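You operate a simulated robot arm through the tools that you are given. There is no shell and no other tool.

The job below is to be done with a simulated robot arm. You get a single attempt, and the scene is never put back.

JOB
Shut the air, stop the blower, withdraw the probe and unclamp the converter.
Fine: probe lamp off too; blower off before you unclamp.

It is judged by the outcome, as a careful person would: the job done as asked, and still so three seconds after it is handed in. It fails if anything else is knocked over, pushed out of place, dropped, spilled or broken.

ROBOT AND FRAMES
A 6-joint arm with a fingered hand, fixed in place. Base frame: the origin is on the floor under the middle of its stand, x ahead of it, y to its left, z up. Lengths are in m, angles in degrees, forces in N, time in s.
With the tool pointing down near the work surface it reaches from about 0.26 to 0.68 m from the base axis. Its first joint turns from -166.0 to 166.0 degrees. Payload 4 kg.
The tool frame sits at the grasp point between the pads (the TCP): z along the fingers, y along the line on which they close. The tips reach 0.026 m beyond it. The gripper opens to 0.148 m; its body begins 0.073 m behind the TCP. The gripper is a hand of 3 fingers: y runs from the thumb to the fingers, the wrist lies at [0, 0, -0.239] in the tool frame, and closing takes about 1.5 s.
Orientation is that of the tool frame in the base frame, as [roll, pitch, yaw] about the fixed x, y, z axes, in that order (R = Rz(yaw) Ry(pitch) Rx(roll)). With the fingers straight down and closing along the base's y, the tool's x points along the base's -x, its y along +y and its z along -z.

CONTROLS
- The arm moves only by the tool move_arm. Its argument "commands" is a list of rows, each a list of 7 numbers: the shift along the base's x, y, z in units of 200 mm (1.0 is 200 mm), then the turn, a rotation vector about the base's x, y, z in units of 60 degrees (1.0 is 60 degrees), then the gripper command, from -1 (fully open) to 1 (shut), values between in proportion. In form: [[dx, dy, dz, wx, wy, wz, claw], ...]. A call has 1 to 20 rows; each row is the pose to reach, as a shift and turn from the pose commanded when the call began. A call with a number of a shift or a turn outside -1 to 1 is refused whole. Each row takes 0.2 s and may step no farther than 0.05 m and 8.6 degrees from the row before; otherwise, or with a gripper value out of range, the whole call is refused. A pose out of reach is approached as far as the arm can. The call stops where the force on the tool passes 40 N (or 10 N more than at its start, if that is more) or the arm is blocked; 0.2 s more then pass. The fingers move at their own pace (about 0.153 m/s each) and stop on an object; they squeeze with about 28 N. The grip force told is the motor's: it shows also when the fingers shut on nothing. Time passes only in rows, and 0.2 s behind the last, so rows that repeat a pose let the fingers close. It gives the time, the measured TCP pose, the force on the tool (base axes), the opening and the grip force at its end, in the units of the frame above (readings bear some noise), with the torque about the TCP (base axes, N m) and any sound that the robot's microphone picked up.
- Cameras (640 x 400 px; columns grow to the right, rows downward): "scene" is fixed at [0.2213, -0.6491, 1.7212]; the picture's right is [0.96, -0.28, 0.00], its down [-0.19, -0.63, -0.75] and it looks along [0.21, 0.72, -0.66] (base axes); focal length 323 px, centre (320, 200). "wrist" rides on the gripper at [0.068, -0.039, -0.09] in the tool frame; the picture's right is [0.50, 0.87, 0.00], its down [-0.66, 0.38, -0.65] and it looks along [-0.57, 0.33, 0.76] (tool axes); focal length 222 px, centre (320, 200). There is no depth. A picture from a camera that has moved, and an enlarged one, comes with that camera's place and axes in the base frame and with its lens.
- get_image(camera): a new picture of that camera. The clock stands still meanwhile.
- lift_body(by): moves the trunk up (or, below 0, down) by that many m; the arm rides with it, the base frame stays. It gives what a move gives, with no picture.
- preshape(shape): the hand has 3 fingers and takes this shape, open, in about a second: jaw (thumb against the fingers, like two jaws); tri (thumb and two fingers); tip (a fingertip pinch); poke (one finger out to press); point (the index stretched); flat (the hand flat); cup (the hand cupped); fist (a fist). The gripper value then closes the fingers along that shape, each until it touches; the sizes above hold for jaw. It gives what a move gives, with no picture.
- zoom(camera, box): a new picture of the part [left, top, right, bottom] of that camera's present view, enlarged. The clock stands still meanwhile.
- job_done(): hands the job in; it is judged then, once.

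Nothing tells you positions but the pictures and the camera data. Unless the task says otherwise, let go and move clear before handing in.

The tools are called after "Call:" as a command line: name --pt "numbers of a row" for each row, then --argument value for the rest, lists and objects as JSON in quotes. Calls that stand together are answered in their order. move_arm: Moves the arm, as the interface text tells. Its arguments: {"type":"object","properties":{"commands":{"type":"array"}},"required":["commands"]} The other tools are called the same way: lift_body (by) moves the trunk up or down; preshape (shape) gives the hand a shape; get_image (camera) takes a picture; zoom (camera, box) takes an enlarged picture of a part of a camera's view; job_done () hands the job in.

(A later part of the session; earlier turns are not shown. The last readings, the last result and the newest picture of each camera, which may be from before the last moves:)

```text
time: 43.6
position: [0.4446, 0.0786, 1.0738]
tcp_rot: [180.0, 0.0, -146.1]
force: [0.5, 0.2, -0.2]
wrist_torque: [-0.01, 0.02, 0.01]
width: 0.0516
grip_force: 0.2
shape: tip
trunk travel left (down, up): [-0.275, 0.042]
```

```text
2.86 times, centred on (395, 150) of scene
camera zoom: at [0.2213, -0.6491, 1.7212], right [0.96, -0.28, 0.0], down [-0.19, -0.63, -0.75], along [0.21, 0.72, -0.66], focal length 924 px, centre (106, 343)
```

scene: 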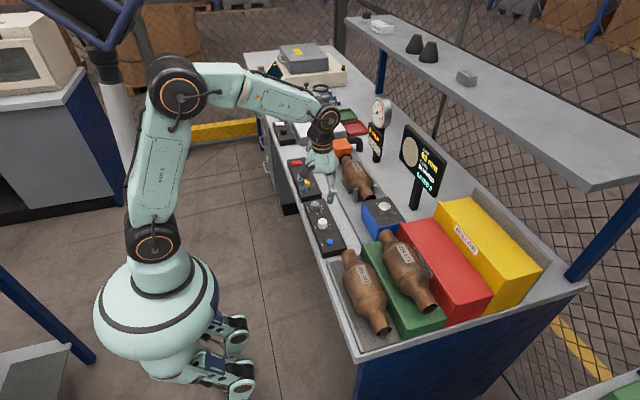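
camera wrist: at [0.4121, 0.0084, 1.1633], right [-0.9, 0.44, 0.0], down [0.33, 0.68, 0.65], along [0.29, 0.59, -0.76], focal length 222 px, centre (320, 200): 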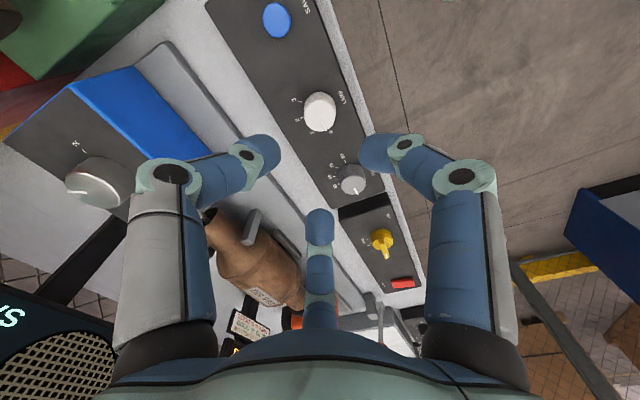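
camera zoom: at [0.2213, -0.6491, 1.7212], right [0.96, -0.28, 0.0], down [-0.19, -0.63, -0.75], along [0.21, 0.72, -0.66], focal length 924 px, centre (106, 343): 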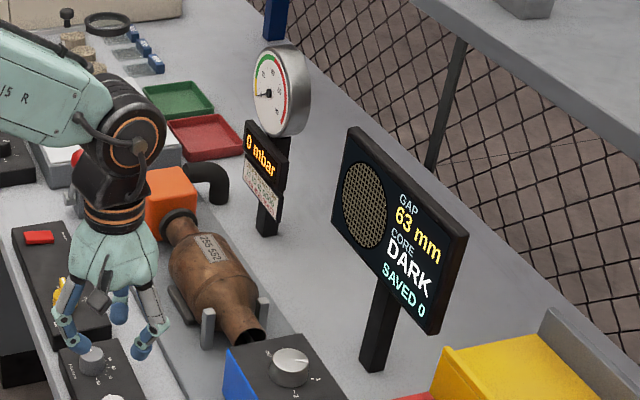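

LAMP is at 0, the display now reads DARK, and SAVED is still 0. Next is the probe knob, so I'll study its dial.

Call:
zoom --camera "wrist" --box '[0, 100, 180, 230]'

Call:
zoom --camera "scene" --box '[350, 180, 420, 240]'

```text
3.08 times, centred on (90, 165) of wrist
camera zoom: at [0.4121, 0.0084, 1.1633], right [-0.9, 0.44, 0.0], down [0.33, 0.68, 0.65], along [0.29, 0.59, -0.76], focal length 684 px, centre (1028, 308)
```

zoom: 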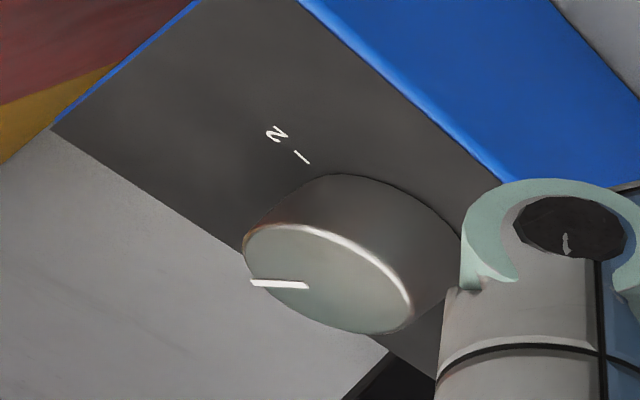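

```text
6.67 times, centred on (385, 210) of scene
camera zoom: at [0.2213, -0.6491, 1.7212], right [0.96, -0.28, 0.0], down [-0.19, -0.63, -0.75], along [0.21, 0.72, -0.66], focal length 2156 px, centre (-113, 133)
```

zoom: 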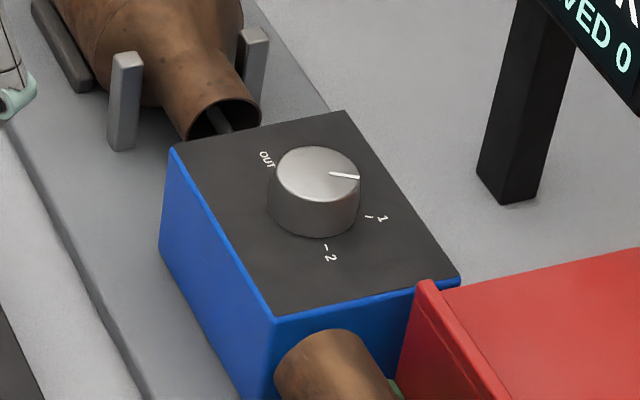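

The probe dial's knob is at about (0.63, 0.033) on the box top (z≈0.998). The display is behind it at x≈0.77 and a stored converter's end is near y≈−0.07. I'll rise, wind the wrist back for turning room, and move over it.

Call:
move_arm --pt "0 0 0.15 0 0 -0.135 0.2" --pt "0 0 0.3 0 0 -0.27 0.2" --pt "0 0 0.45 0 0 -0.405 0.2" --pt "0 0 0.5 0 0 -0.54 0.1" --pt "0 0 0.5 0 0 -0.66 0.0"

Call:
move_arm --pt "0.15 -0.04 0 0 0 -0.13 0" --pt "0.35 -0.09 0 0 0 -0.26 0" --pt "0.55 -0.14 0 0 0 -0.39 0" --pt "0.75 -0.19 0 0 0 -0.52 0" --pt "0.92 -0.228 0 0 0 -0.65 0" --pt "0.92 -0.228 0 0 0 -0.65 0"

Call:
get_image --camera "wrist"

Call:
get_image --camera "scene"

```text
time: 44.8
position: [0.4458, 0.0777, 1.1738]
tcp_rot: [180.0, 0.1, 174.2]
force: [-0.3, 0.5, 0.3]
wrist_torque: [0.0, -0.01, -0.02]
width: 0.0735
grip_force: 0.1
shape: tip
trunk travel left (down, up): [-0.275, 0.042]
```

```text
time: 46.2
position: [0.6316, 0.0318, 1.1725]
tcp_rot: [-179.9, 0.0, 135.2]
force: [-0.2, -0.4, 0.5]
wrist_torque: [0.02, -0.01, 0.0]
width: 0.0738
grip_force: 0.0
shape: tip
trunk travel left (down, up): [-0.275, 0.042]
```

```text
taken
camera wrist: at [0.5579, 0.0515, 1.2627], right [0.26, 0.97, 0.0], down [0.73, -0.19, 0.65], along [0.63, -0.17, -0.76], focal length 222 px, centre (320, 200)
```

wrist: 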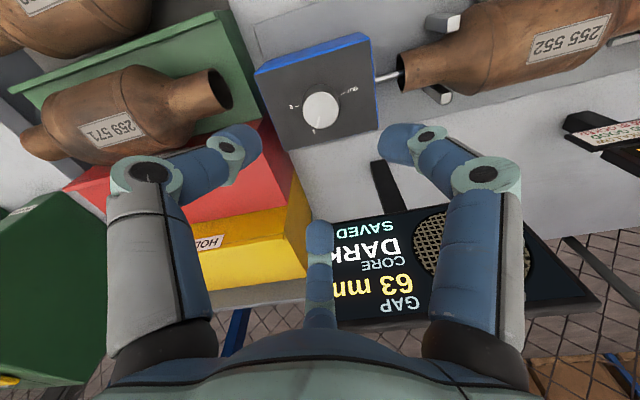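

```text
taken
```

scene: 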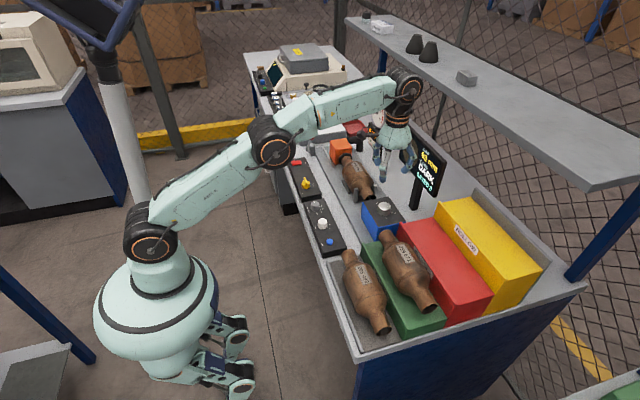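

Call:
zoom --camera "wrist" --box '[250, 30, 400, 150]'

Call:
zoom --camera "wrist" --box '[130, 0, 290, 140]'

```text
3.33 times, centred on (325, 90) of wrist
camera zoom: at [0.5579, 0.0515, 1.2627], right [0.26, 0.97, 0.0], down [0.73, -0.19, 0.65], along [0.63, -0.17, -0.76], focal length 740 px, centre (303, 567)
```

zoom: 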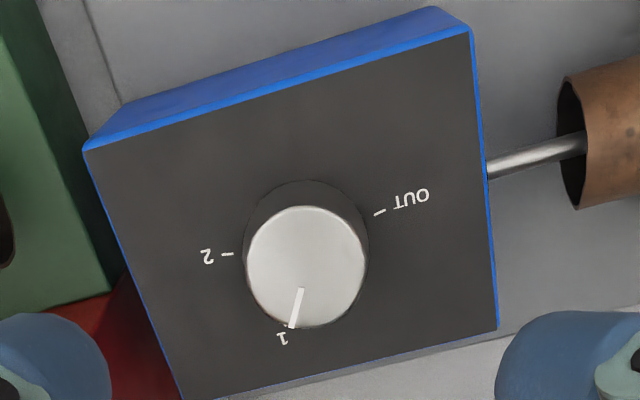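

```text
2.86 times, centred on (210, 70) of wrist
camera zoom: at [0.5579, 0.0515, 1.2627], right [0.26, 0.97, 0.0], down [0.73, -0.19, 0.65], along [0.63, -0.17, -0.76], focal length 635 px, centre (634, 571)
```

zoom: 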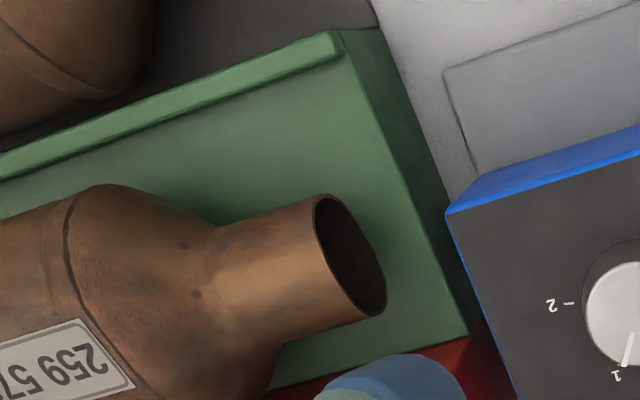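

The probe dial shows OUT at about +98°, 1 at about −30° with the pointer there, and 2 at about −98°, so OUT is about 128° counter-clockwise. I put its centre at about (0.641, 0.0303). I'll come down closer and re-measure.

Call:
move_arm --pt "0.0475 -0.0075 -0.15 0 0 -0.117 0.05" --pt "0.0475 -0.0075 -0.35 0 0 -0.117 0.05" --pt "0.0475 -0.0075 -0.51 0 0 -0.117 0.05" --pt "0.0475 -0.0075 -0.51 0 0 -0.117 0.05"

Call:
get_image --camera "wrist"

Call:
zoom --camera "wrist" --box '[255, 80, 385, 180]'

Call:
zoom --camera "scene" --box '[340, 130, 460, 250]'

```text
time: 47.2
position: [0.6396, 0.0307, 1.0715]
tcp_rot: [180.0, -0.1, 128.3]
force: [-0.2, -0.3, 0.7]
wrist_torque: [0.03, 0.02, 0.0]
width: 0.0708
grip_force: 0.1
shape: tip
trunk travel left (down, up): [-0.275, 0.042]
```

```text
taken
camera wrist: at [0.5684, 0.0581, 1.161], right [0.37, 0.93, 0.0], down [0.7, -0.28, 0.65], along [0.61, -0.24, -0.76], focal length 222 px, centre (320, 200)
```

wrist: 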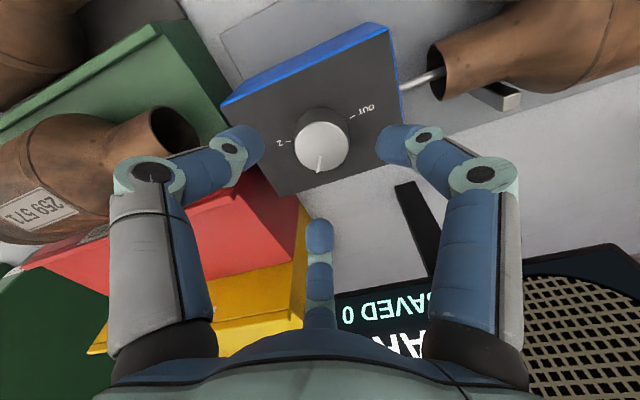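

```text
4.00 times, centred on (320, 130) of wrist
camera zoom: at [0.5684, 0.0581, 1.161], right [0.37, 0.93, 0.0], down [0.7, -0.28, 0.65], along [0.61, -0.24, -0.76], focal length 888 px, centre (320, 480)
```

zoom: 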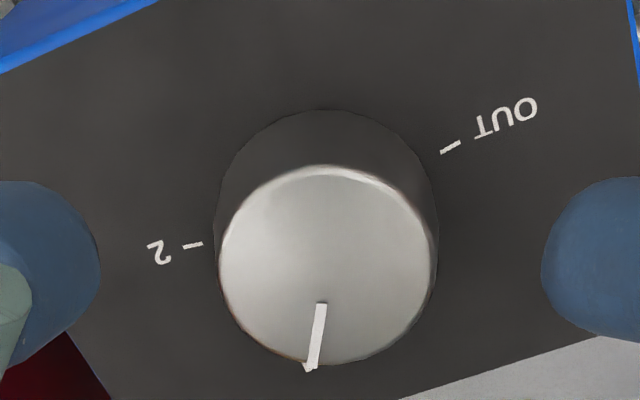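

```text
3.33 times, centred on (400, 190) of scene
camera zoom: at [0.2213, -0.6491, 1.7212], right [0.96, -0.28, 0.0], down [-0.19, -0.63, -0.75], along [0.21, 0.72, -0.66], focal length 1078 px, centre (53, 233)
```

zoom: 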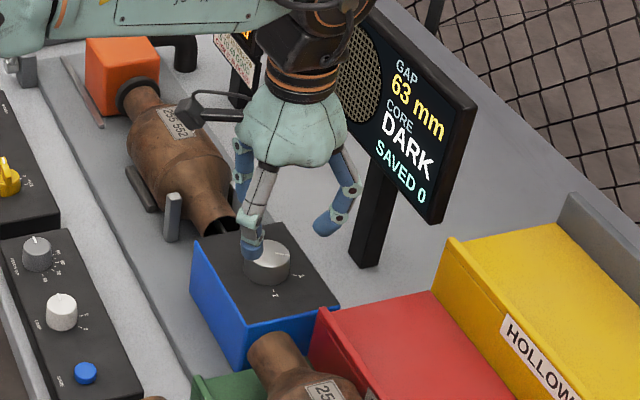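

The measurements agree: centre (0.641, 0.0305), top at z≈1.010. I'll descend and grip the probe knob.

Call:
move_arm --pt "0.004 0 -0.11 0 0 0 0.05" --pt "0.004 0 -0.215 0 0 0 0.05" --pt "0.004 0 -0.215 0 0 0 0.3" --pt "0.004 0 -0.215 0 0 0 0.6" --pt "0.004 0 -0.215 0 0 0 1" --pt "0.004 0 -0.215 0 0 0 1" --pt "0.004 0 -0.215 0 0 0 1" --pt "0.004 0 -0.215 0 0 0 1"

Call:
zoom --camera "wrist" --box '[220, 80, 420, 230]'

Call:
zoom --camera "scene" --box '[340, 130, 460, 250]'

```text
time: 49.0
position: [0.6408, 0.0299, 1.0273]
tcp_rot: [180.0, -0.1, 128.3]
force: [0.3, -0.4, -2.8]
wrist_torque: [-0.02, 0.05, 0.0]
width: 0.0349
grip_force: 28.1
shape: tip
trunk travel left (down, up): [-0.275, 0.042]
```

```text
2.67 times, centred on (320, 155) of wrist
camera zoom: at [0.5698, 0.0592, 1.118], right [0.37, 0.93, 0.0], down [0.7, -0.28, 0.65], along [0.61, -0.24, -0.76], focal length 592 px, centre (320, 320)
```

zoom: 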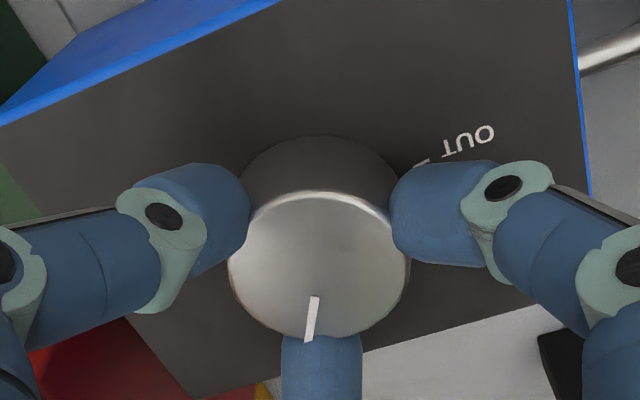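

```text
3.33 times, centred on (400, 190) of scene
camera zoom: at [0.2213, -0.6491, 1.7212], right [0.96, -0.28, 0.0], down [-0.19, -0.63, -0.75], along [0.21, 0.72, -0.66], focal length 1078 px, centre (53, 233)
```

zoom: 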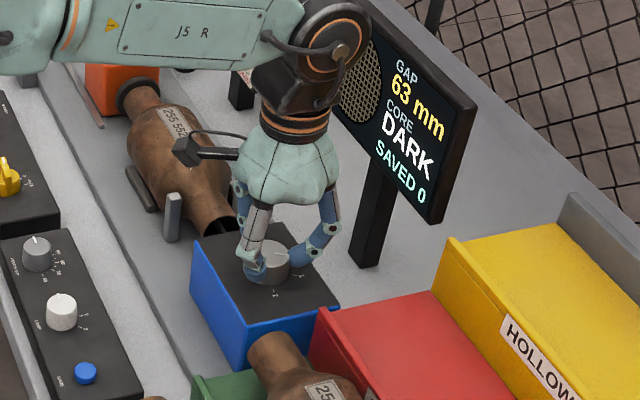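

The grip is good and unloaded. I'll turn it 60° counter-clockwise first.

Call:
move_arm --pt "0 0 0 0 0 0.1 1" --pt "0 0 0 0 0 0.2 1" --pt "0 0 0 0 0 0.3 1" --pt "0 0 0 0 0 0.4 1" --pt "0 0 0 0 0 0.5 1" --pt "0 0 0 0 0 0.6 1" --pt "0 0 0 0 0 0.7 1" --pt "0 0 0 0 0 0.8 1" --pt "0 0 0 0 0 0.9 1" --pt "0 0 0 0 0 1.0 1"

Call:
zoom --camera "wrist" --box '[220, 80, 420, 230]'

Call:
zoom --camera "scene" --box '[340, 130, 460, 250]'

```text
time: 51.2
position: [0.6398, 0.0309, 1.0272]
tcp_rot: [180.0, 0.0, -171.6]
force: [-1.7, -0.3, -0.1]
wrist_torque: [-0.04, 0.04, -0.04]
width: 0.0348
grip_force: 28.0
shape: tip
trunk travel left (down, up): [-0.275, 0.042]
```

```text
2.67 times, centred on (320, 155) of wrist
camera zoom: at [0.5807, -0.0174, 1.1179], right [-0.62, 0.78, 0.0], down [0.59, 0.47, 0.65], along [0.51, 0.41, -0.76], focal length 592 px, centre (320, 320)
```

zoom: 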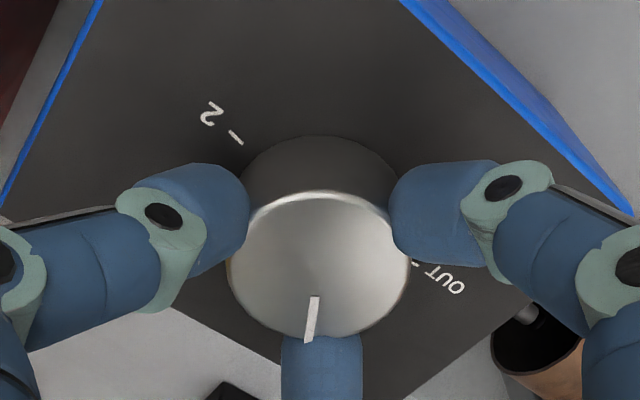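

```text
3.33 times, centred on (400, 190) of scene
camera zoom: at [0.2213, -0.6491, 1.7212], right [0.96, -0.28, 0.0], down [-0.19, -0.63, -0.75], along [0.21, 0.72, -0.66], focal length 1078 px, centre (53, 233)
```

zoom: 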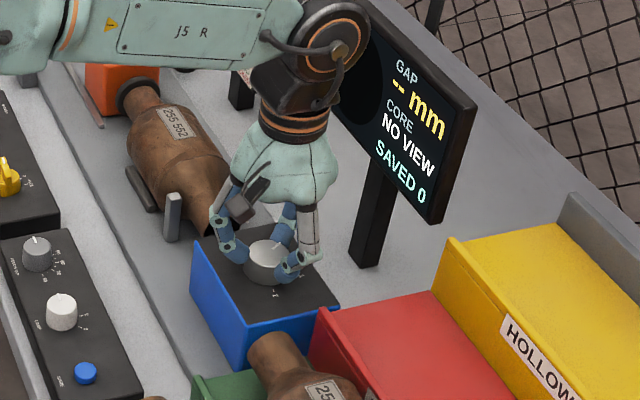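

The knob is turning without slip and the display now reads NO VIEW. I'll turn another 60°.

Call:
move_arm --pt "0 0 0 0 0 0.1 1" --pt "0 0 0 0 0 0.2 1" --pt "0 0 0 0 0 0.3 1" --pt "0 0 0 0 0 0.4 1" --pt "0 0 0 0 0 0.5 1" --pt "0 0 0 0 0 0.6 1" --pt "0 0 0 0 0 0.7 1" --pt "0 0 0 0 0 0.8 1" --pt "0 0 0 0 0 0.9 1" --pt "0 0 0 0 0 1.0 1"

Call:
zoom --camera "wrist" --box '[220, 80, 420, 230]'

Call:
zoom --camera "scene" --box '[340, 130, 460, 250]'

```text
time: 53.4
position: [0.6403, 0.0321, 1.0286]
tcp_rot: [179.9, 0.0, -111.7]
force: [-3.9, -3.0, -8.4]
wrist_torque: [-0.07, 0.08, 0.0]
width: 0.0347
grip_force: 27.7
shape: tip
trunk travel left (down, up): [-0.275, 0.042]
```

```text
2.67 times, centred on (320, 155) of wrist
camera zoom: at [0.6529, -0.0459, 1.1183], right [-0.99, -0.15, 0.0], down [-0.11, 0.75, 0.65], along [-0.1, 0.65, -0.76], focal length 592 px, centre (320, 320)
```

zoom: 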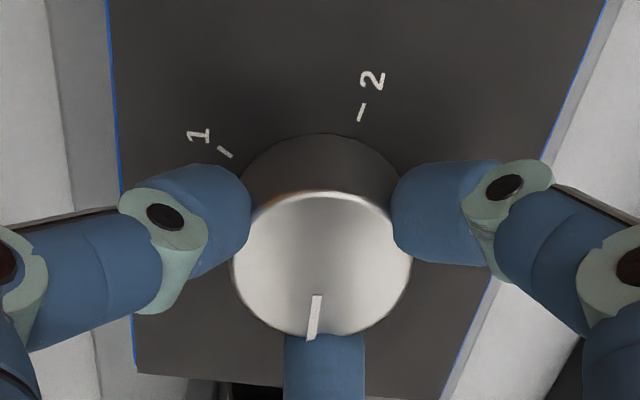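

```text
3.33 times, centred on (400, 190) of scene
camera zoom: at [0.2213, -0.6491, 1.7212], right [0.96, -0.28, 0.0], down [-0.19, -0.63, -0.75], along [0.21, 0.72, -0.66], focal length 1078 px, centre (53, 233)
```

zoom: 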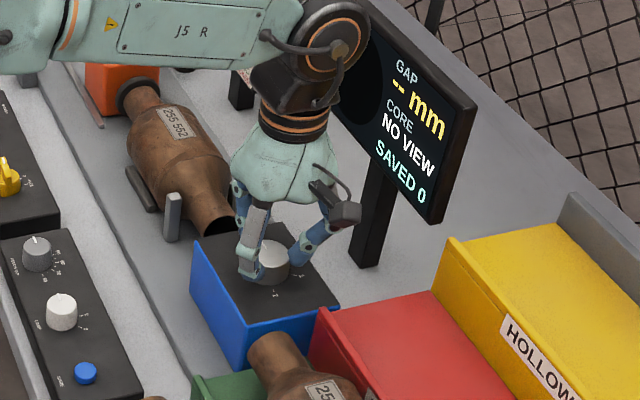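

The pointer is at about 91° now. I'll add the last 8° toward OUT.

Call:
move_arm --pt "0 0 0 0 0 0.07 1" --pt "0 0 0 0 0 0.14 1" --pt "0 0 0 0 0 0.14 1"

Call:
move_arm --pt "0 0 0 0 0 0 0.5" --pt "0 0 0 0 0 0 0.2" --pt "0 0 0 0 0 0 0.1" --pt "0 0 0.1 0 0 0 0.1" --pt "0 0 0.3 0 0 0 0.1" --pt "0 0 0.5 0 0 0 0.1"

Call:
get_image --camera "wrist"

Call:
zoom --camera "wrist" --box '[250, 40, 390, 160]'

Call:
zoom --camera "scene" --box '[340, 150, 420, 230]'

```text
time: 54.2
position: [0.64, 0.0306, 1.0283]
tcp_rot: [179.8, 0.0, -103.3]
force: [-5.9, -3.4, -9.1]
wrist_torque: [-0.09, 0.13, 0.04]
width: 0.0341
grip_force: 27.9
shape: tip
trunk travel left (down, up): [-0.275, 0.042]
```

```text
time: 55.6
position: [0.6389, 0.032, 1.1258]
tcp_rot: [180.0, 0.1, -103.2]
force: [-0.4, 0.8, -0.6]
wrist_torque: [0.01, -0.04, 0.0]
width: 0.0663
grip_force: 0.1
shape: tip
trunk travel left (down, up): [-0.275, 0.042]
```

```text
taken
camera wrist: at [0.6635, -0.0432, 1.2163], right [-0.96, -0.29, 0.0], down [-0.22, 0.72, 0.65], along [-0.19, 0.63, -0.76], focal length 222 px, centre (320, 200)
```

wrist: 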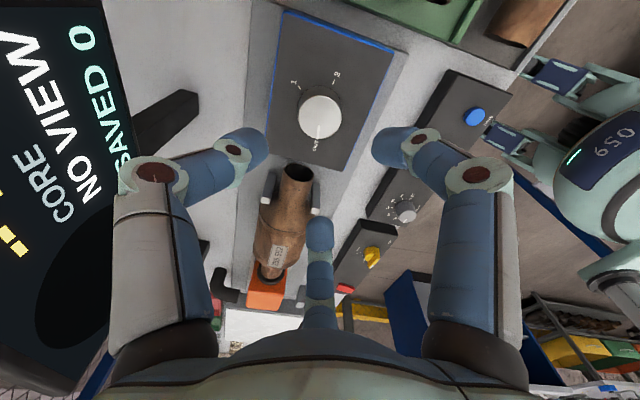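

```text
3.33 times, centred on (320, 100) of wrist
camera zoom: at [0.6635, -0.0432, 1.2163], right [-0.96, -0.29, 0.0], down [-0.22, 0.72, 0.65], along [-0.19, 0.63, -0.76], focal length 740 px, centre (320, 533)
```

zoom: 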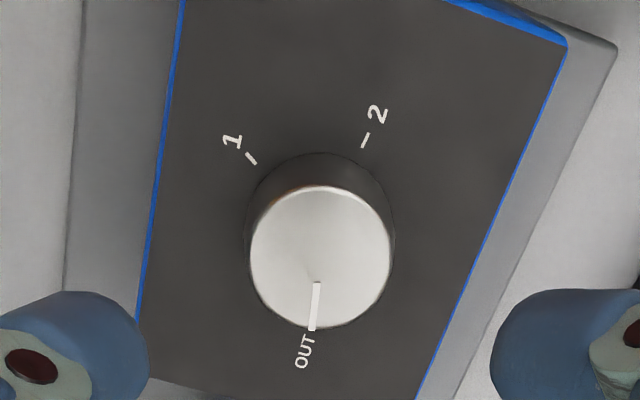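

```text
5.00 times, centred on (380, 190) of scene
camera zoom: at [0.2213, -0.6491, 1.7212], right [0.96, -0.28, 0.0], down [-0.19, -0.63, -0.75], along [0.21, 0.72, -0.66], focal length 1617 px, centre (20, 250)
```

zoom: 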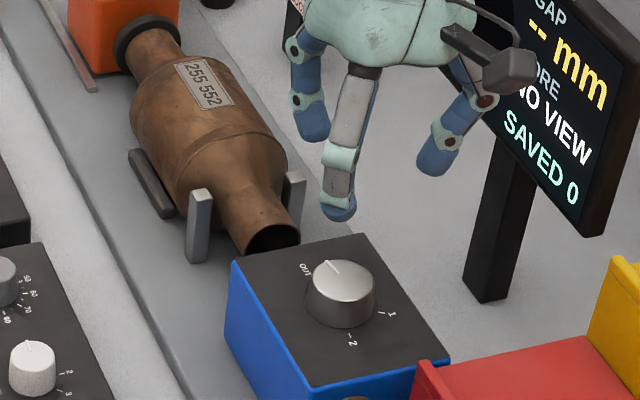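

The pointer is on OUT, and the rod is no longer visible in the converter's mouth. I'll confirm that close up.

Call:
zoom --camera "wrist" --box '[240, 130, 360, 230]'

Call:
zoom --camera "scene" --box '[345, 175, 385, 210]'

```text
4.00 times, centred on (300, 180) of wrist
camera zoom: at [0.6635, -0.0432, 1.2163], right [-0.96, -0.29, 0.0], down [-0.22, 0.72, 0.65], along [-0.19, 0.63, -0.76], focal length 888 px, centre (400, 280)
```

zoom: 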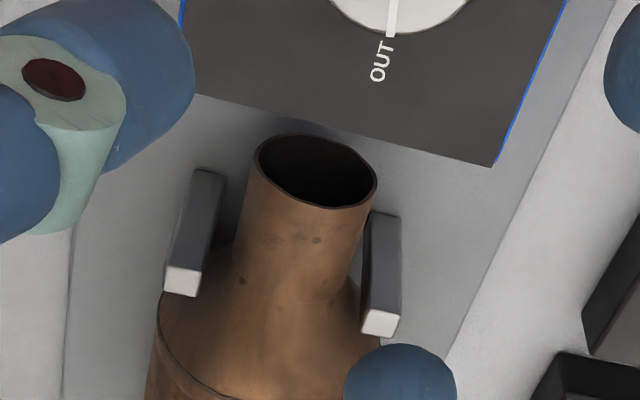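

```text
11.43 times, centred on (365, 192) of scene
camera zoom: at [0.2213, -0.6491, 1.7212], right [0.96, -0.28, 0.0], down [-0.19, -0.63, -0.75], along [0.21, 0.72, -0.66], focal length 3696 px, centre (-194, 286)
```

zoom: 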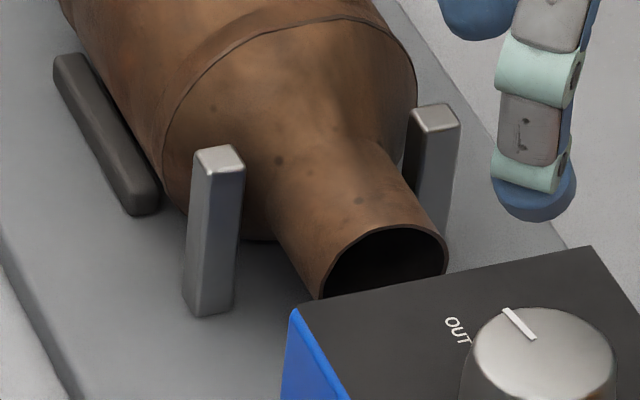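

The rod is fully out of the converter. Air is shut, the blower is off, the lamp is at 0 and the probe is OUT, so only the clamp remains. I'll rise and travel to a spot above the clamp lever.

Call:
move_arm --pt "0 0.05 0.2 0 0 -0.13 0" --pt "-0.1 0.2 0.4 0 0 -0.26 -0.2" --pt "-0.2 0.4 0.45 0 0 -0.39 -0.2" --pt "-0.3 0.6 0.45 0 0 -0.52 -0.2" --pt "-0.4 0.8 0.45 0 0 -0.65 -0.2" --pt "-0.45 0.98 0.45 0 0 -0.65 -0.2"

Call:
move_arm --pt "-0.05 0.2 0 0 0 -0.13 -0.2" --pt "-0.1 0.4 -0.05 0 0 -0.26 -0.2" --pt "-0.15 0.6 -0.1 0 0 -0.39 -0.2" --pt "-0.2 0.8 -0.15 0 0 -0.52 -0.2" --pt "-0.2475 1.0 -0.2 0 0 -0.63 -0.2" --pt "-0.2475 1.0 -0.23 0 0 -0.63 -0.2"

Call:
get_image --camera "wrist"

Call:
get_image --camera "scene"

```text
refused: row 2 steps farther than a row can; nothing moved
```

```text
time: 57.0
position: [0.5897, 0.2318, 1.0795]
tcp_rot: [180.0, 0.0, -141.3]
force: [0.5, -0.3, 0.6]
wrist_torque: [0.0, 0.02, 0.0]
width: 0.0881
grip_force: 0.1
shape: tip
trunk travel left (down, up): [-0.275, 0.042]
```

```text
taken
camera wrist: at [0.5632, 0.1591, 1.1708], right [-0.93, 0.36, 0.0], down [0.27, 0.71, 0.65], along [0.24, 0.61, -0.76], focal length 222 px, centre (320, 200)
```

wrist: 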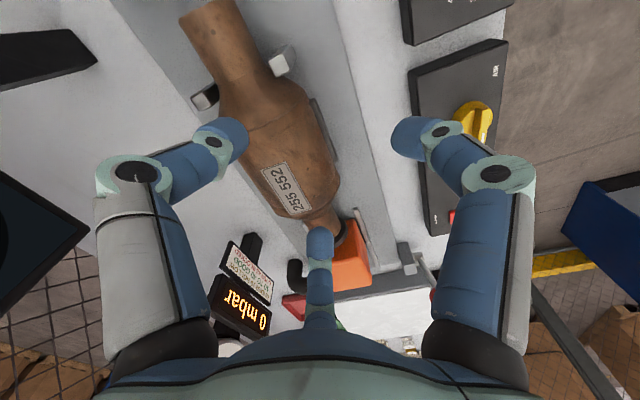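

```text
taken
```

scene: 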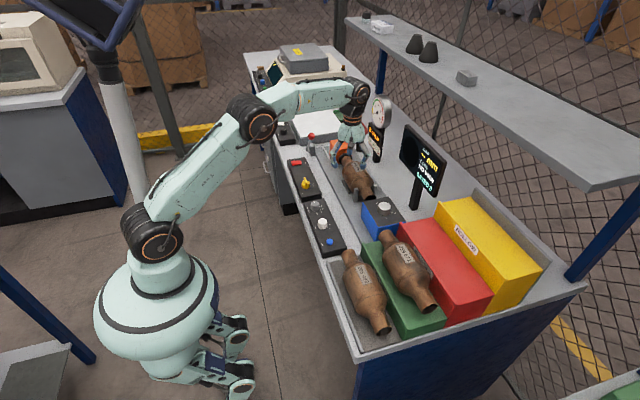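

The first leg was refused, so the second ran on its own and left the hand low over the converter. It touched nothing (forces ≈0). I'll raise straight up before going on.

Call:
move_arm --pt "0 0 0.2 0 0 0 -0.2" --pt "0 0 0.4 0 0 0 -0.2" --pt "0 0 0.55 0 0 0 -0.2"

```text
time: 57.8
position: [0.5872, 0.2294, 1.1907]
tcp_rot: [179.9, 0.0, -141.1]
force: [-0.7, 0.1, 0.4]
wrist_torque: [0.01, -0.01, 0.01]
width: 0.0884
grip_force: 0.1
shape: tip
out of reach, approached as far as the arm can: row 3
trunk travel left (down, up): [-0.275, 0.042]
```

Call:
move_arm --pt "-0.1 0.12 -0.02 0 0 -0.11 -0.2" --pt "-0.2 0.28 -0.05 0 0 -0.22 -0.2" --pt "-0.28 0.46 -0.07 0 0 -0.33 -0.2" --pt "-0.35 0.64 -0.1 0 0 -0.44 -0.2" --pt "-0.4 0.8 -0.1 0 0 -0.55 -0.2" --pt "-0.435 0.95 -0.1 0 0 -0.65 -0.2" --pt "-0.435 0.95 -0.1 0 0 -0.65 -0.2"

Call:
get_image --camera "wrist"

Call:
zoom --camera "wrist" --box '[250, 60, 410, 180]'

Call:
zoom --camera "scene" --box '[290, 100, 370, 180]'

```text
time: 59.4
position: [0.496, 0.4164, 1.1688]
tcp_rot: [-180.0, 0.0, 179.8]
force: [0.2, -0.1, 0.4]
wrist_torque: [-0.01, -0.04, 0.02]
width: 0.0886
grip_force: 0.0
shape: tip
out of reach, approached as far as the arm can: row 6, 7
trunk travel left (down, up): [-0.275, 0.042]
```

```text
taken
camera wrist: at [0.4298, 0.378, 1.2584], right [-0.5, 0.87, 0.0], down [0.66, 0.38, 0.65], along [0.57, 0.33, -0.76], focal length 222 px, centre (320, 200)
```

wrist: 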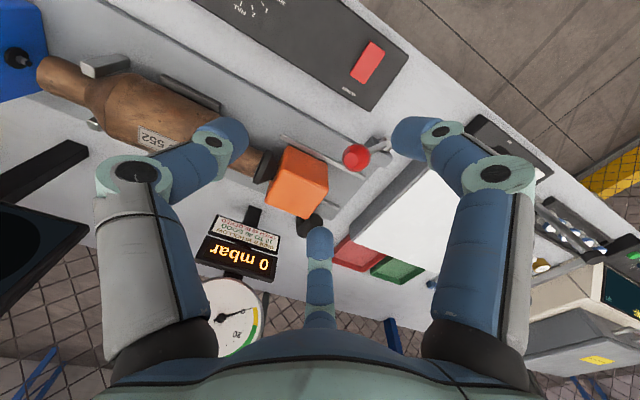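

```text
3.33 times, centred on (330, 120) of wrist
camera zoom: at [0.4298, 0.378, 1.2584], right [-0.5, 0.87, 0.0], down [0.66, 0.38, 0.65], along [0.57, 0.33, -0.76], focal length 740 px, centre (287, 467)
```

zoom: 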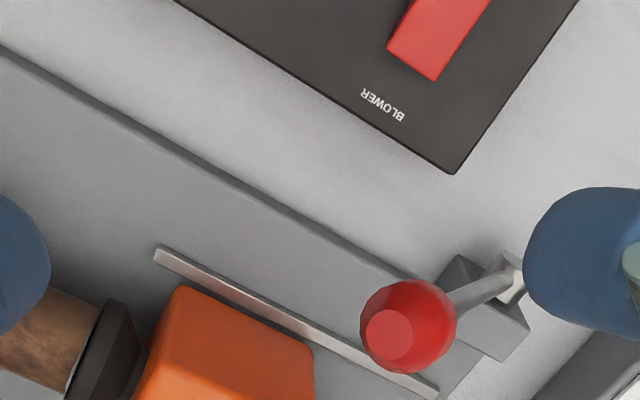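

```text
5.00 times, centred on (330, 140) of scene
camera zoom: at [0.2213, -0.6491, 1.7212], right [0.96, -0.28, 0.0], down [-0.19, -0.63, -0.75], along [0.21, 0.72, -0.66], focal length 1617 px, centre (270, 500)
```

zoom: 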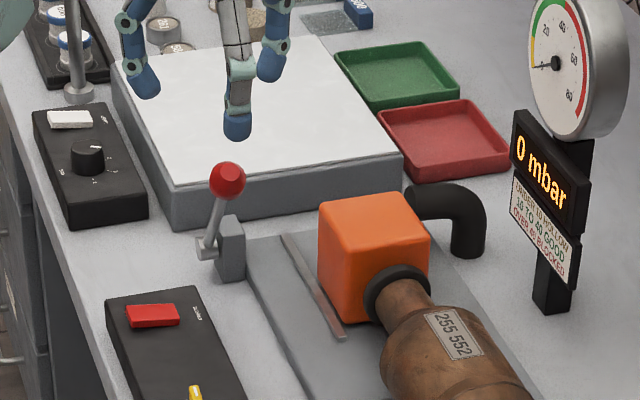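

The lever ball is confirmed at (0.518, 0.476, 1.041), with its pivot near (0.513, 0.539, 0.95) and the orange block to its right at x≥0.565. A vertical hand can't reach that far out, so I'll close the fingers and tilt the hand outward, then push the lever toward +y, away from the converter.

Call:
move_arm --pt "-0.04 -0.05 -0.03 0.07 -0.075 0 0.4" --pt "-0.08 -0.1 -0.06 0.14 -0.15 0 1" --pt "-0.1 -0.14 -0.09 0.21 -0.225 0 1" --pt "-0.1 -0.16 -0.12 0.28 -0.3 0 1" --pt "-0.1 -0.16 -0.15 0.34 -0.365 0 1" --pt "-0.1 -0.16 -0.15 0.397 -0.426 0 1" --pt "-0.1 -0.16 -0.15 0.397 -0.426 0 1"

Call:
get_image --camera "wrist"

Call:
zoom --camera "scene" --box '[260, 90, 370, 190]'

```text
time: 61.0
position: [0.476, 0.3849, 1.138]
tcp_rot: [154.3, 24.9, 174.2]
force: [0.1, 0.6, 0.3]
wrist_torque: [0.01, 0.01, -0.01]
width: 0.0
grip_force: 27.9
shape: tip
trunk travel left (down, up): [-0.275, 0.042]
```

```text
taken
camera wrist: at [0.3817, 0.3201, 1.1685], right [-0.53, 0.84, 0.13], down [0.28, 0.03, 0.96], along [0.8, 0.54, -0.25], focal length 222 px, centre (320, 200)
```

wrist: 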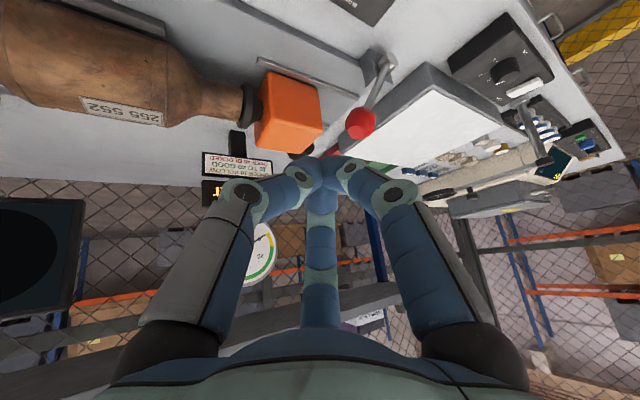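

```text
4.00 times, centred on (315, 140) of scene
camera zoom: at [0.2213, -0.6491, 1.7212], right [0.96, -0.28, 0.0], down [-0.19, -0.63, -0.75], along [0.21, 0.72, -0.66], focal length 1294 px, centre (340, 440)
```

zoom: 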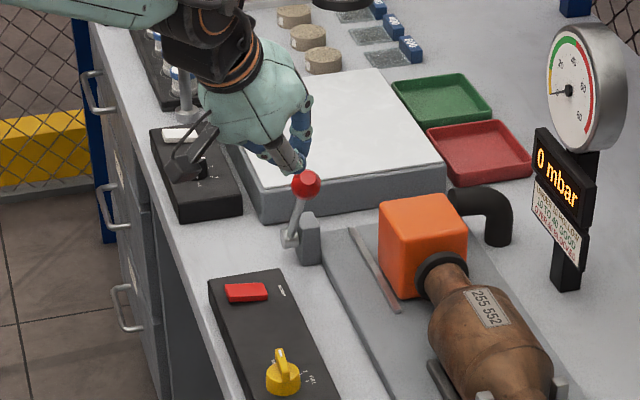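

The hand is tilted and closed. I'll lower to the −y side of the lever ball.

Call:
move_arm --pt "0.05 0.03 -0.15 0 0 0 1" --pt "0.1 0.07 -0.3 0 0 0 1" --pt "0.147 0.1 -0.47 0 0 0 1" --pt "0.147 0.1 -0.47 0 0 0 1"

Call:
get_image --camera "wrist"

Call:
zoom --camera "scene" --box '[270, 100, 360, 190]'

```text
time: 62.0
position: [0.5053, 0.4046, 1.0449]
tcp_rot: [154.4, 24.8, 174.2]
force: [-0.2, 0.2, 0.2]
wrist_torque: [-0.01, 0.01, 0.01]
width: 0.0
grip_force: 27.6
shape: tip
trunk travel left (down, up): [-0.275, 0.042]
```

```text
taken
camera wrist: at [0.4103, 0.3399, 1.0749], right [-0.53, 0.84, 0.13], down [0.28, 0.03, 0.96], along [0.8, 0.54, -0.25], focal length 222 px, centre (320, 200)
```

wrist: 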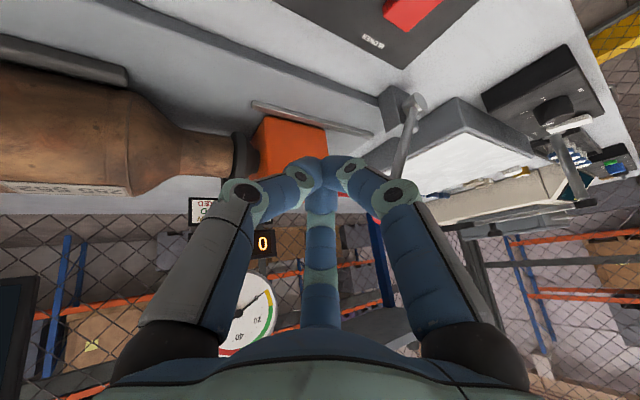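

```text
4.44 times, centred on (315, 145) of scene
camera zoom: at [0.2213, -0.6491, 1.7212], right [0.96, -0.28, 0.0], down [-0.19, -0.63, -0.75], along [0.21, 0.72, -0.66], focal length 1437 px, centre (342, 444)
```

zoom: 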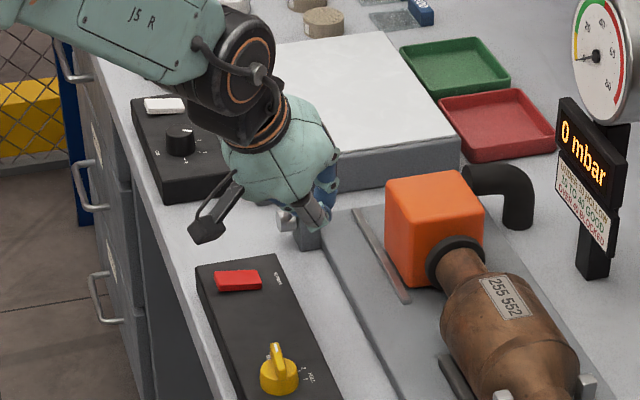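

The fingertips are now on the −y side of the lever. I'll push gently toward +y and watch the force.

Call:
move_arm --pt "0 0.06 0 0 0 0 1" --pt "0 0.12 0 0 0 0 1" --pt "0 0.18 0 0 0 0 1" --pt "0 0.24 0 0 0 0 1"

Call:
get_image --camera "wrist"

Call:
zoom --camera "scene" --box '[270, 100, 360, 190]'

```text
time: 63.0
position: [0.507, 0.4521, 1.0444]
tcp_rot: [154.3, 24.6, 174.2]
force: [1.5, -8.4, 4.1]
wrist_torque: [0.07, -0.06, -0.13]
width: 0.0
grip_force: 27.9
shape: tip
trunk travel left (down, up): [-0.275, 0.042]
```

```text
taken
camera wrist: at [0.4119, 0.3864, 1.0752], right [-0.53, 0.84, 0.13], down [0.28, 0.03, 0.96], along [0.8, 0.54, -0.25], focal length 222 px, centre (320, 200)
```

wrist: 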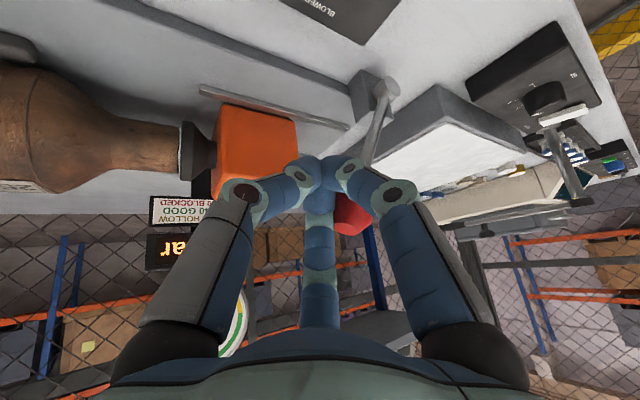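

```text
4.44 times, centred on (315, 145) of scene
camera zoom: at [0.2213, -0.6491, 1.7212], right [0.96, -0.28, 0.0], down [-0.19, -0.63, -0.75], along [0.21, 0.72, -0.66], focal length 1437 px, centre (342, 444)
```

zoom: 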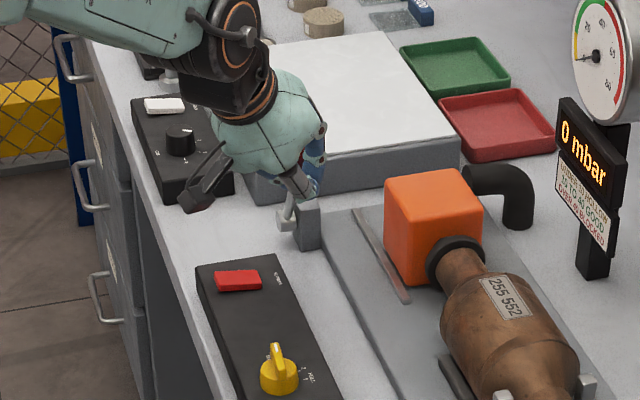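

Contact is at about 8 N and the lever is yielding. I'll continue the push.

Call:
move_arm --pt "0 0.06 0 0 0 0 1" --pt "0 0.12 0 0 0 0 1" --pt "0 0.18 0 0 0 0 1" --pt "0 0.24 0 0 0 0 1"

Call:
get_image --camera "wrist"

Call:
zoom --camera "scene" --box '[270, 100, 360, 190]'

```text
time: 64.0
position: [0.5055, 0.5005, 1.0435]
tcp_rot: [154.4, 24.7, 174.2]
force: [0.7, -0.4, -0.3]
wrist_torque: [0.01, 0.0, 0.03]
width: 0.0002
grip_force: 28.0
shape: tip
trunk travel left (down, up): [-0.275, 0.042]
```

```text
taken
camera wrist: at [0.4123, 0.4358, 1.0744], right [-0.53, 0.84, 0.13], down [0.28, 0.03, 0.96], along [0.8, 0.54, -0.26], focal length 222 px, centre (320, 200)
```

wrist: 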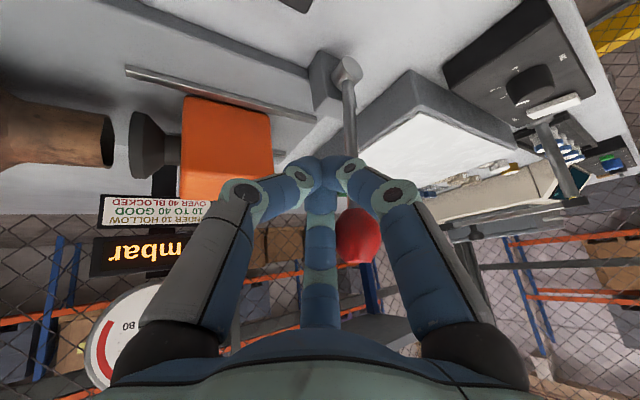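

```text
4.44 times, centred on (315, 145) of scene
camera zoom: at [0.2213, -0.6491, 1.7212], right [0.96, -0.28, 0.0], down [-0.19, -0.63, -0.75], along [0.21, 0.72, -0.66], focal length 1437 px, centre (342, 444)
```

zoom: 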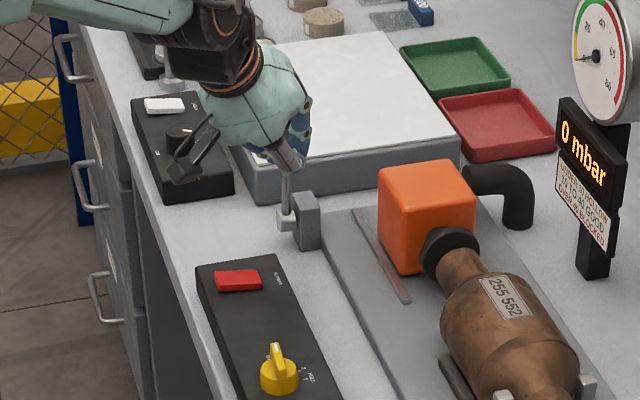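

The orange head is backing off the converter, so this is the right direction. I'll keep pushing to the end of travel.

Call:
move_arm --pt "0 0.06 0 0 0 0 1" --pt "0 0.12 0 0 0 0 1" --pt "0 0.18 0 0 0 0 1" --pt "0 0.24 0 0 0 0 1"

Call:
get_image --camera "wrist"

Call:
zoom --camera "scene" --box '[270, 100, 360, 190]'

```text
time: 65.0
position: [0.5055, 0.5497, 1.0446]
tcp_rot: [154.4, 24.7, 174.2]
force: [0.8, 0.1, -0.8]
wrist_torque: [-0.01, 0.02, 0.01]
width: 0.0
grip_force: 28.1
shape: tip
trunk travel left (down, up): [-0.275, 0.042]
```

```text
taken
camera wrist: at [0.411, 0.4847, 1.0745], right [-0.53, 0.84, 0.13], down [0.28, 0.03, 0.96], along [0.8, 0.54, -0.26], focal length 222 px, centre (320, 200)
```

wrist: 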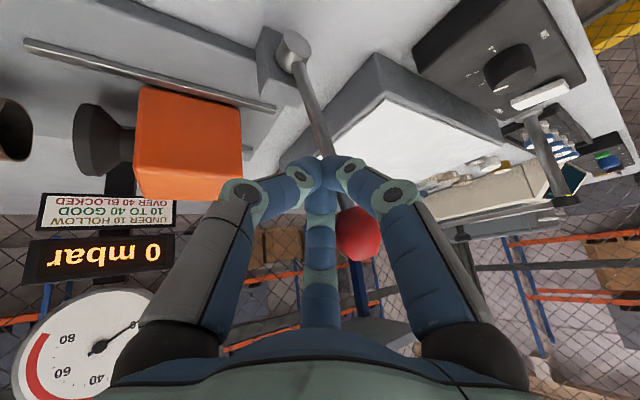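

```text
4.44 times, centred on (315, 145) of scene
camera zoom: at [0.2213, -0.6491, 1.7212], right [0.96, -0.28, 0.0], down [-0.19, -0.63, -0.75], along [0.21, 0.72, -0.66], focal length 1437 px, centre (342, 444)
```

zoom: 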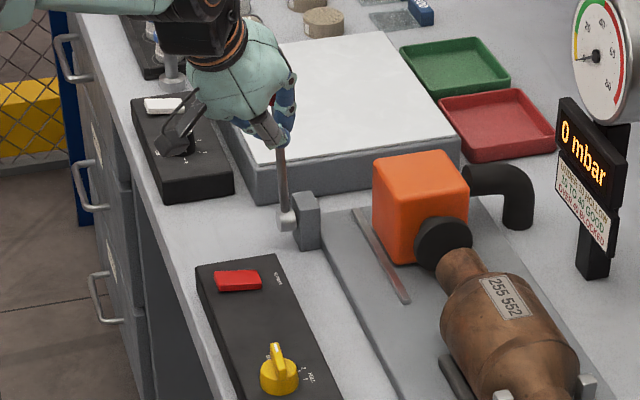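

The head has moved clear of the converter. I'll push a little farther to find the lever's end stop.

Call:
move_arm --pt "0 0.05 0 0 0 0 1" --pt "0 0.1 0 0 0 0 1" --pt "0 0.15 0 0 0 0 1"

Call:
get_image --camera "wrist"

Call:
zoom --camera "scene" --box '[270, 100, 360, 190]'

```text
time: 65.8
position: [0.5055, 0.5796, 1.0449]
tcp_rot: [154.3, 24.7, 174.2]
force: [-0.1, -0.5, -0.9]
wrist_torque: [-0.03, -0.01, 0.0]
width: 0.0
grip_force: 27.7
shape: tip
trunk travel left (down, up): [-0.275, 0.042]
```

```text
taken
camera wrist: at [0.4108, 0.5143, 1.0748], right [-0.53, 0.84, 0.13], down [0.28, 0.03, 0.96], along [0.8, 0.54, -0.25], focal length 222 px, centre (320, 200)
```

wrist: 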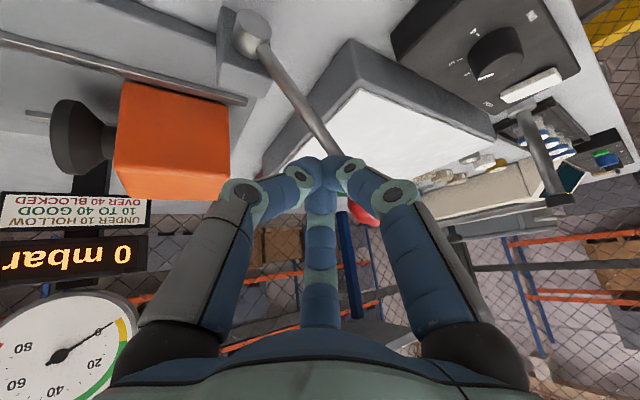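

```text
4.44 times, centred on (315, 145) of scene
camera zoom: at [0.2213, -0.6491, 1.7212], right [0.96, -0.28, 0.0], down [-0.19, -0.63, -0.75], along [0.21, 0.72, -0.66], focal length 1437 px, centre (342, 444)
```

zoom: 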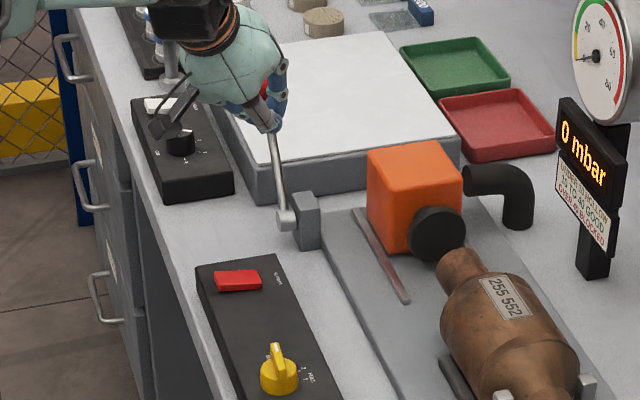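

The lever now leans well past vertical with no resistance. I'll go a little farther in small steps to see whether there is a stop.

Call:
move_arm --pt "0 0.04 0 0 0 0 1" --pt "0 0.08 0 0 0 0 1" --pt "0 0.1 0 0 0 0 1"

Call:
get_image --camera "wrist"

Call:
zoom --camera "scene" --box '[270, 100, 360, 190]'

```text
time: 66.6
position: [0.504, 0.5967, 1.0454]
tcp_rot: [154.4, 24.7, 174.3]
force: [-3.0, -9.4, 3.6]
wrist_torque: [-0.16, -0.01, -0.07]
width: 0.0
grip_force: 27.8
shape: tip
trunk travel left (down, up): [-0.275, 0.042]
```

```text
taken
camera wrist: at [0.4102, 0.5318, 1.0753], right [-0.53, 0.84, 0.13], down [0.28, 0.03, 0.96], along [0.8, 0.54, -0.26], focal length 222 px, centre (320, 200)
```

wrist: 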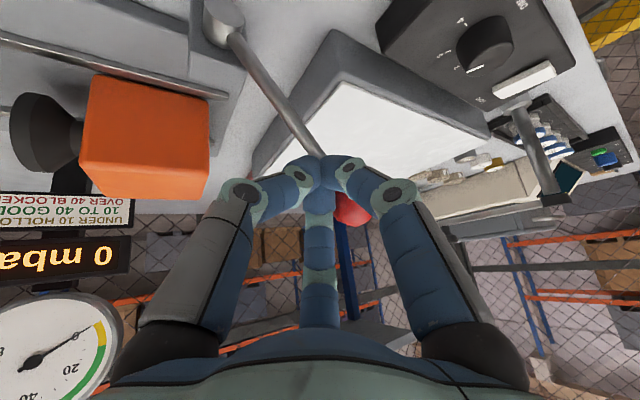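

```text
4.44 times, centred on (315, 145) of scene
camera zoom: at [0.2213, -0.6491, 1.7212], right [0.96, -0.28, 0.0], down [-0.19, -0.63, -0.75], along [0.21, 0.72, -0.66], focal length 1437 px, centre (342, 444)
```

zoom: 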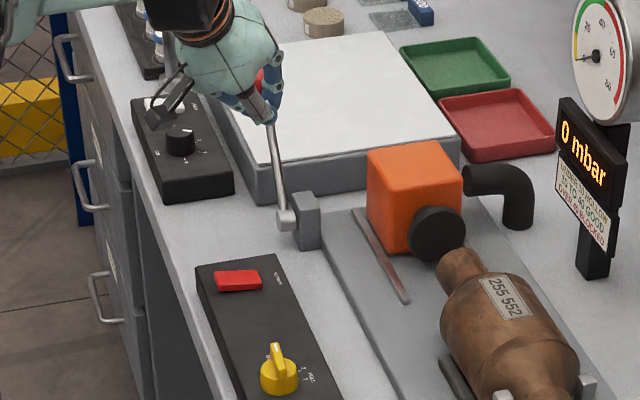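

The force rises to about 9 N and the head no longer moves, so the lever is at its open stop. I'll back away toward −y, then rise.

Call:
move_arm --pt "0 -0.08 0 0 0 0 1" --pt "0 -0.2 0.02 0 0 0 1" --pt "-0.04 -0.32 0.1 0 0 0 1" --pt "-0.12 -0.44 0.25 0 0 0 1" --pt "-0.2 -0.56 0.4 0 0 0 1"

Call:
get_image --camera "wrist"

Call:
get_image --camera "scene"

Call:
zoom --camera "scene" --box '[280, 110, 400, 210]'

```text
time: 67.8
position: [0.4654, 0.4842, 1.1245]
tcp_rot: [154.4, 24.7, 174.2]
force: [0.1, -0.1, 0.1]
wrist_torque: [0.01, -0.01, -0.01]
width: 0.0
grip_force: 28.6
shape: tip
trunk travel left (down, up): [-0.275, 0.042]
```

```text
taken
camera wrist: at [0.3705, 0.4185, 1.1534], right [-0.53, 0.84, 0.13], down [0.28, 0.03, 0.96], along [0.8, 0.54, -0.26], focal length 222 px, centre (320, 200)
```

wrist: 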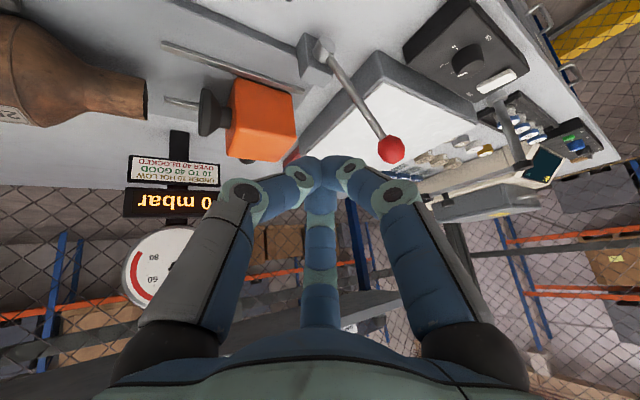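

```text
taken
```

scene: 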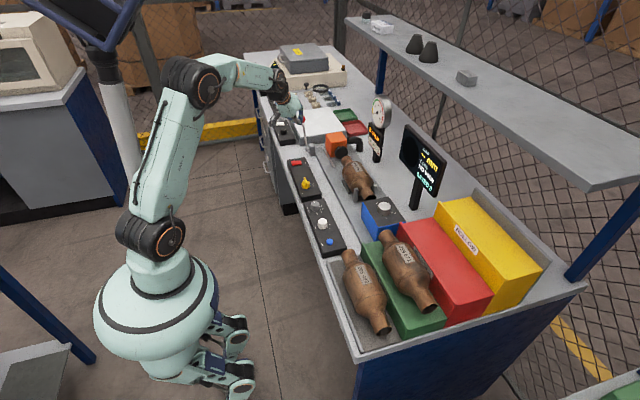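

```text
4.00 times, centred on (340, 160) of scene
camera zoom: at [0.2213, -0.6491, 1.7212], right [0.96, -0.28, 0.0], down [-0.19, -0.63, -0.75], along [0.21, 0.72, -0.66], focal length 1294 px, centre (240, 360)
```

zoom: 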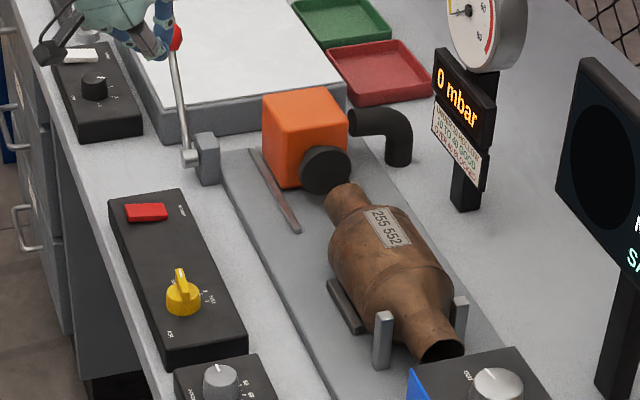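

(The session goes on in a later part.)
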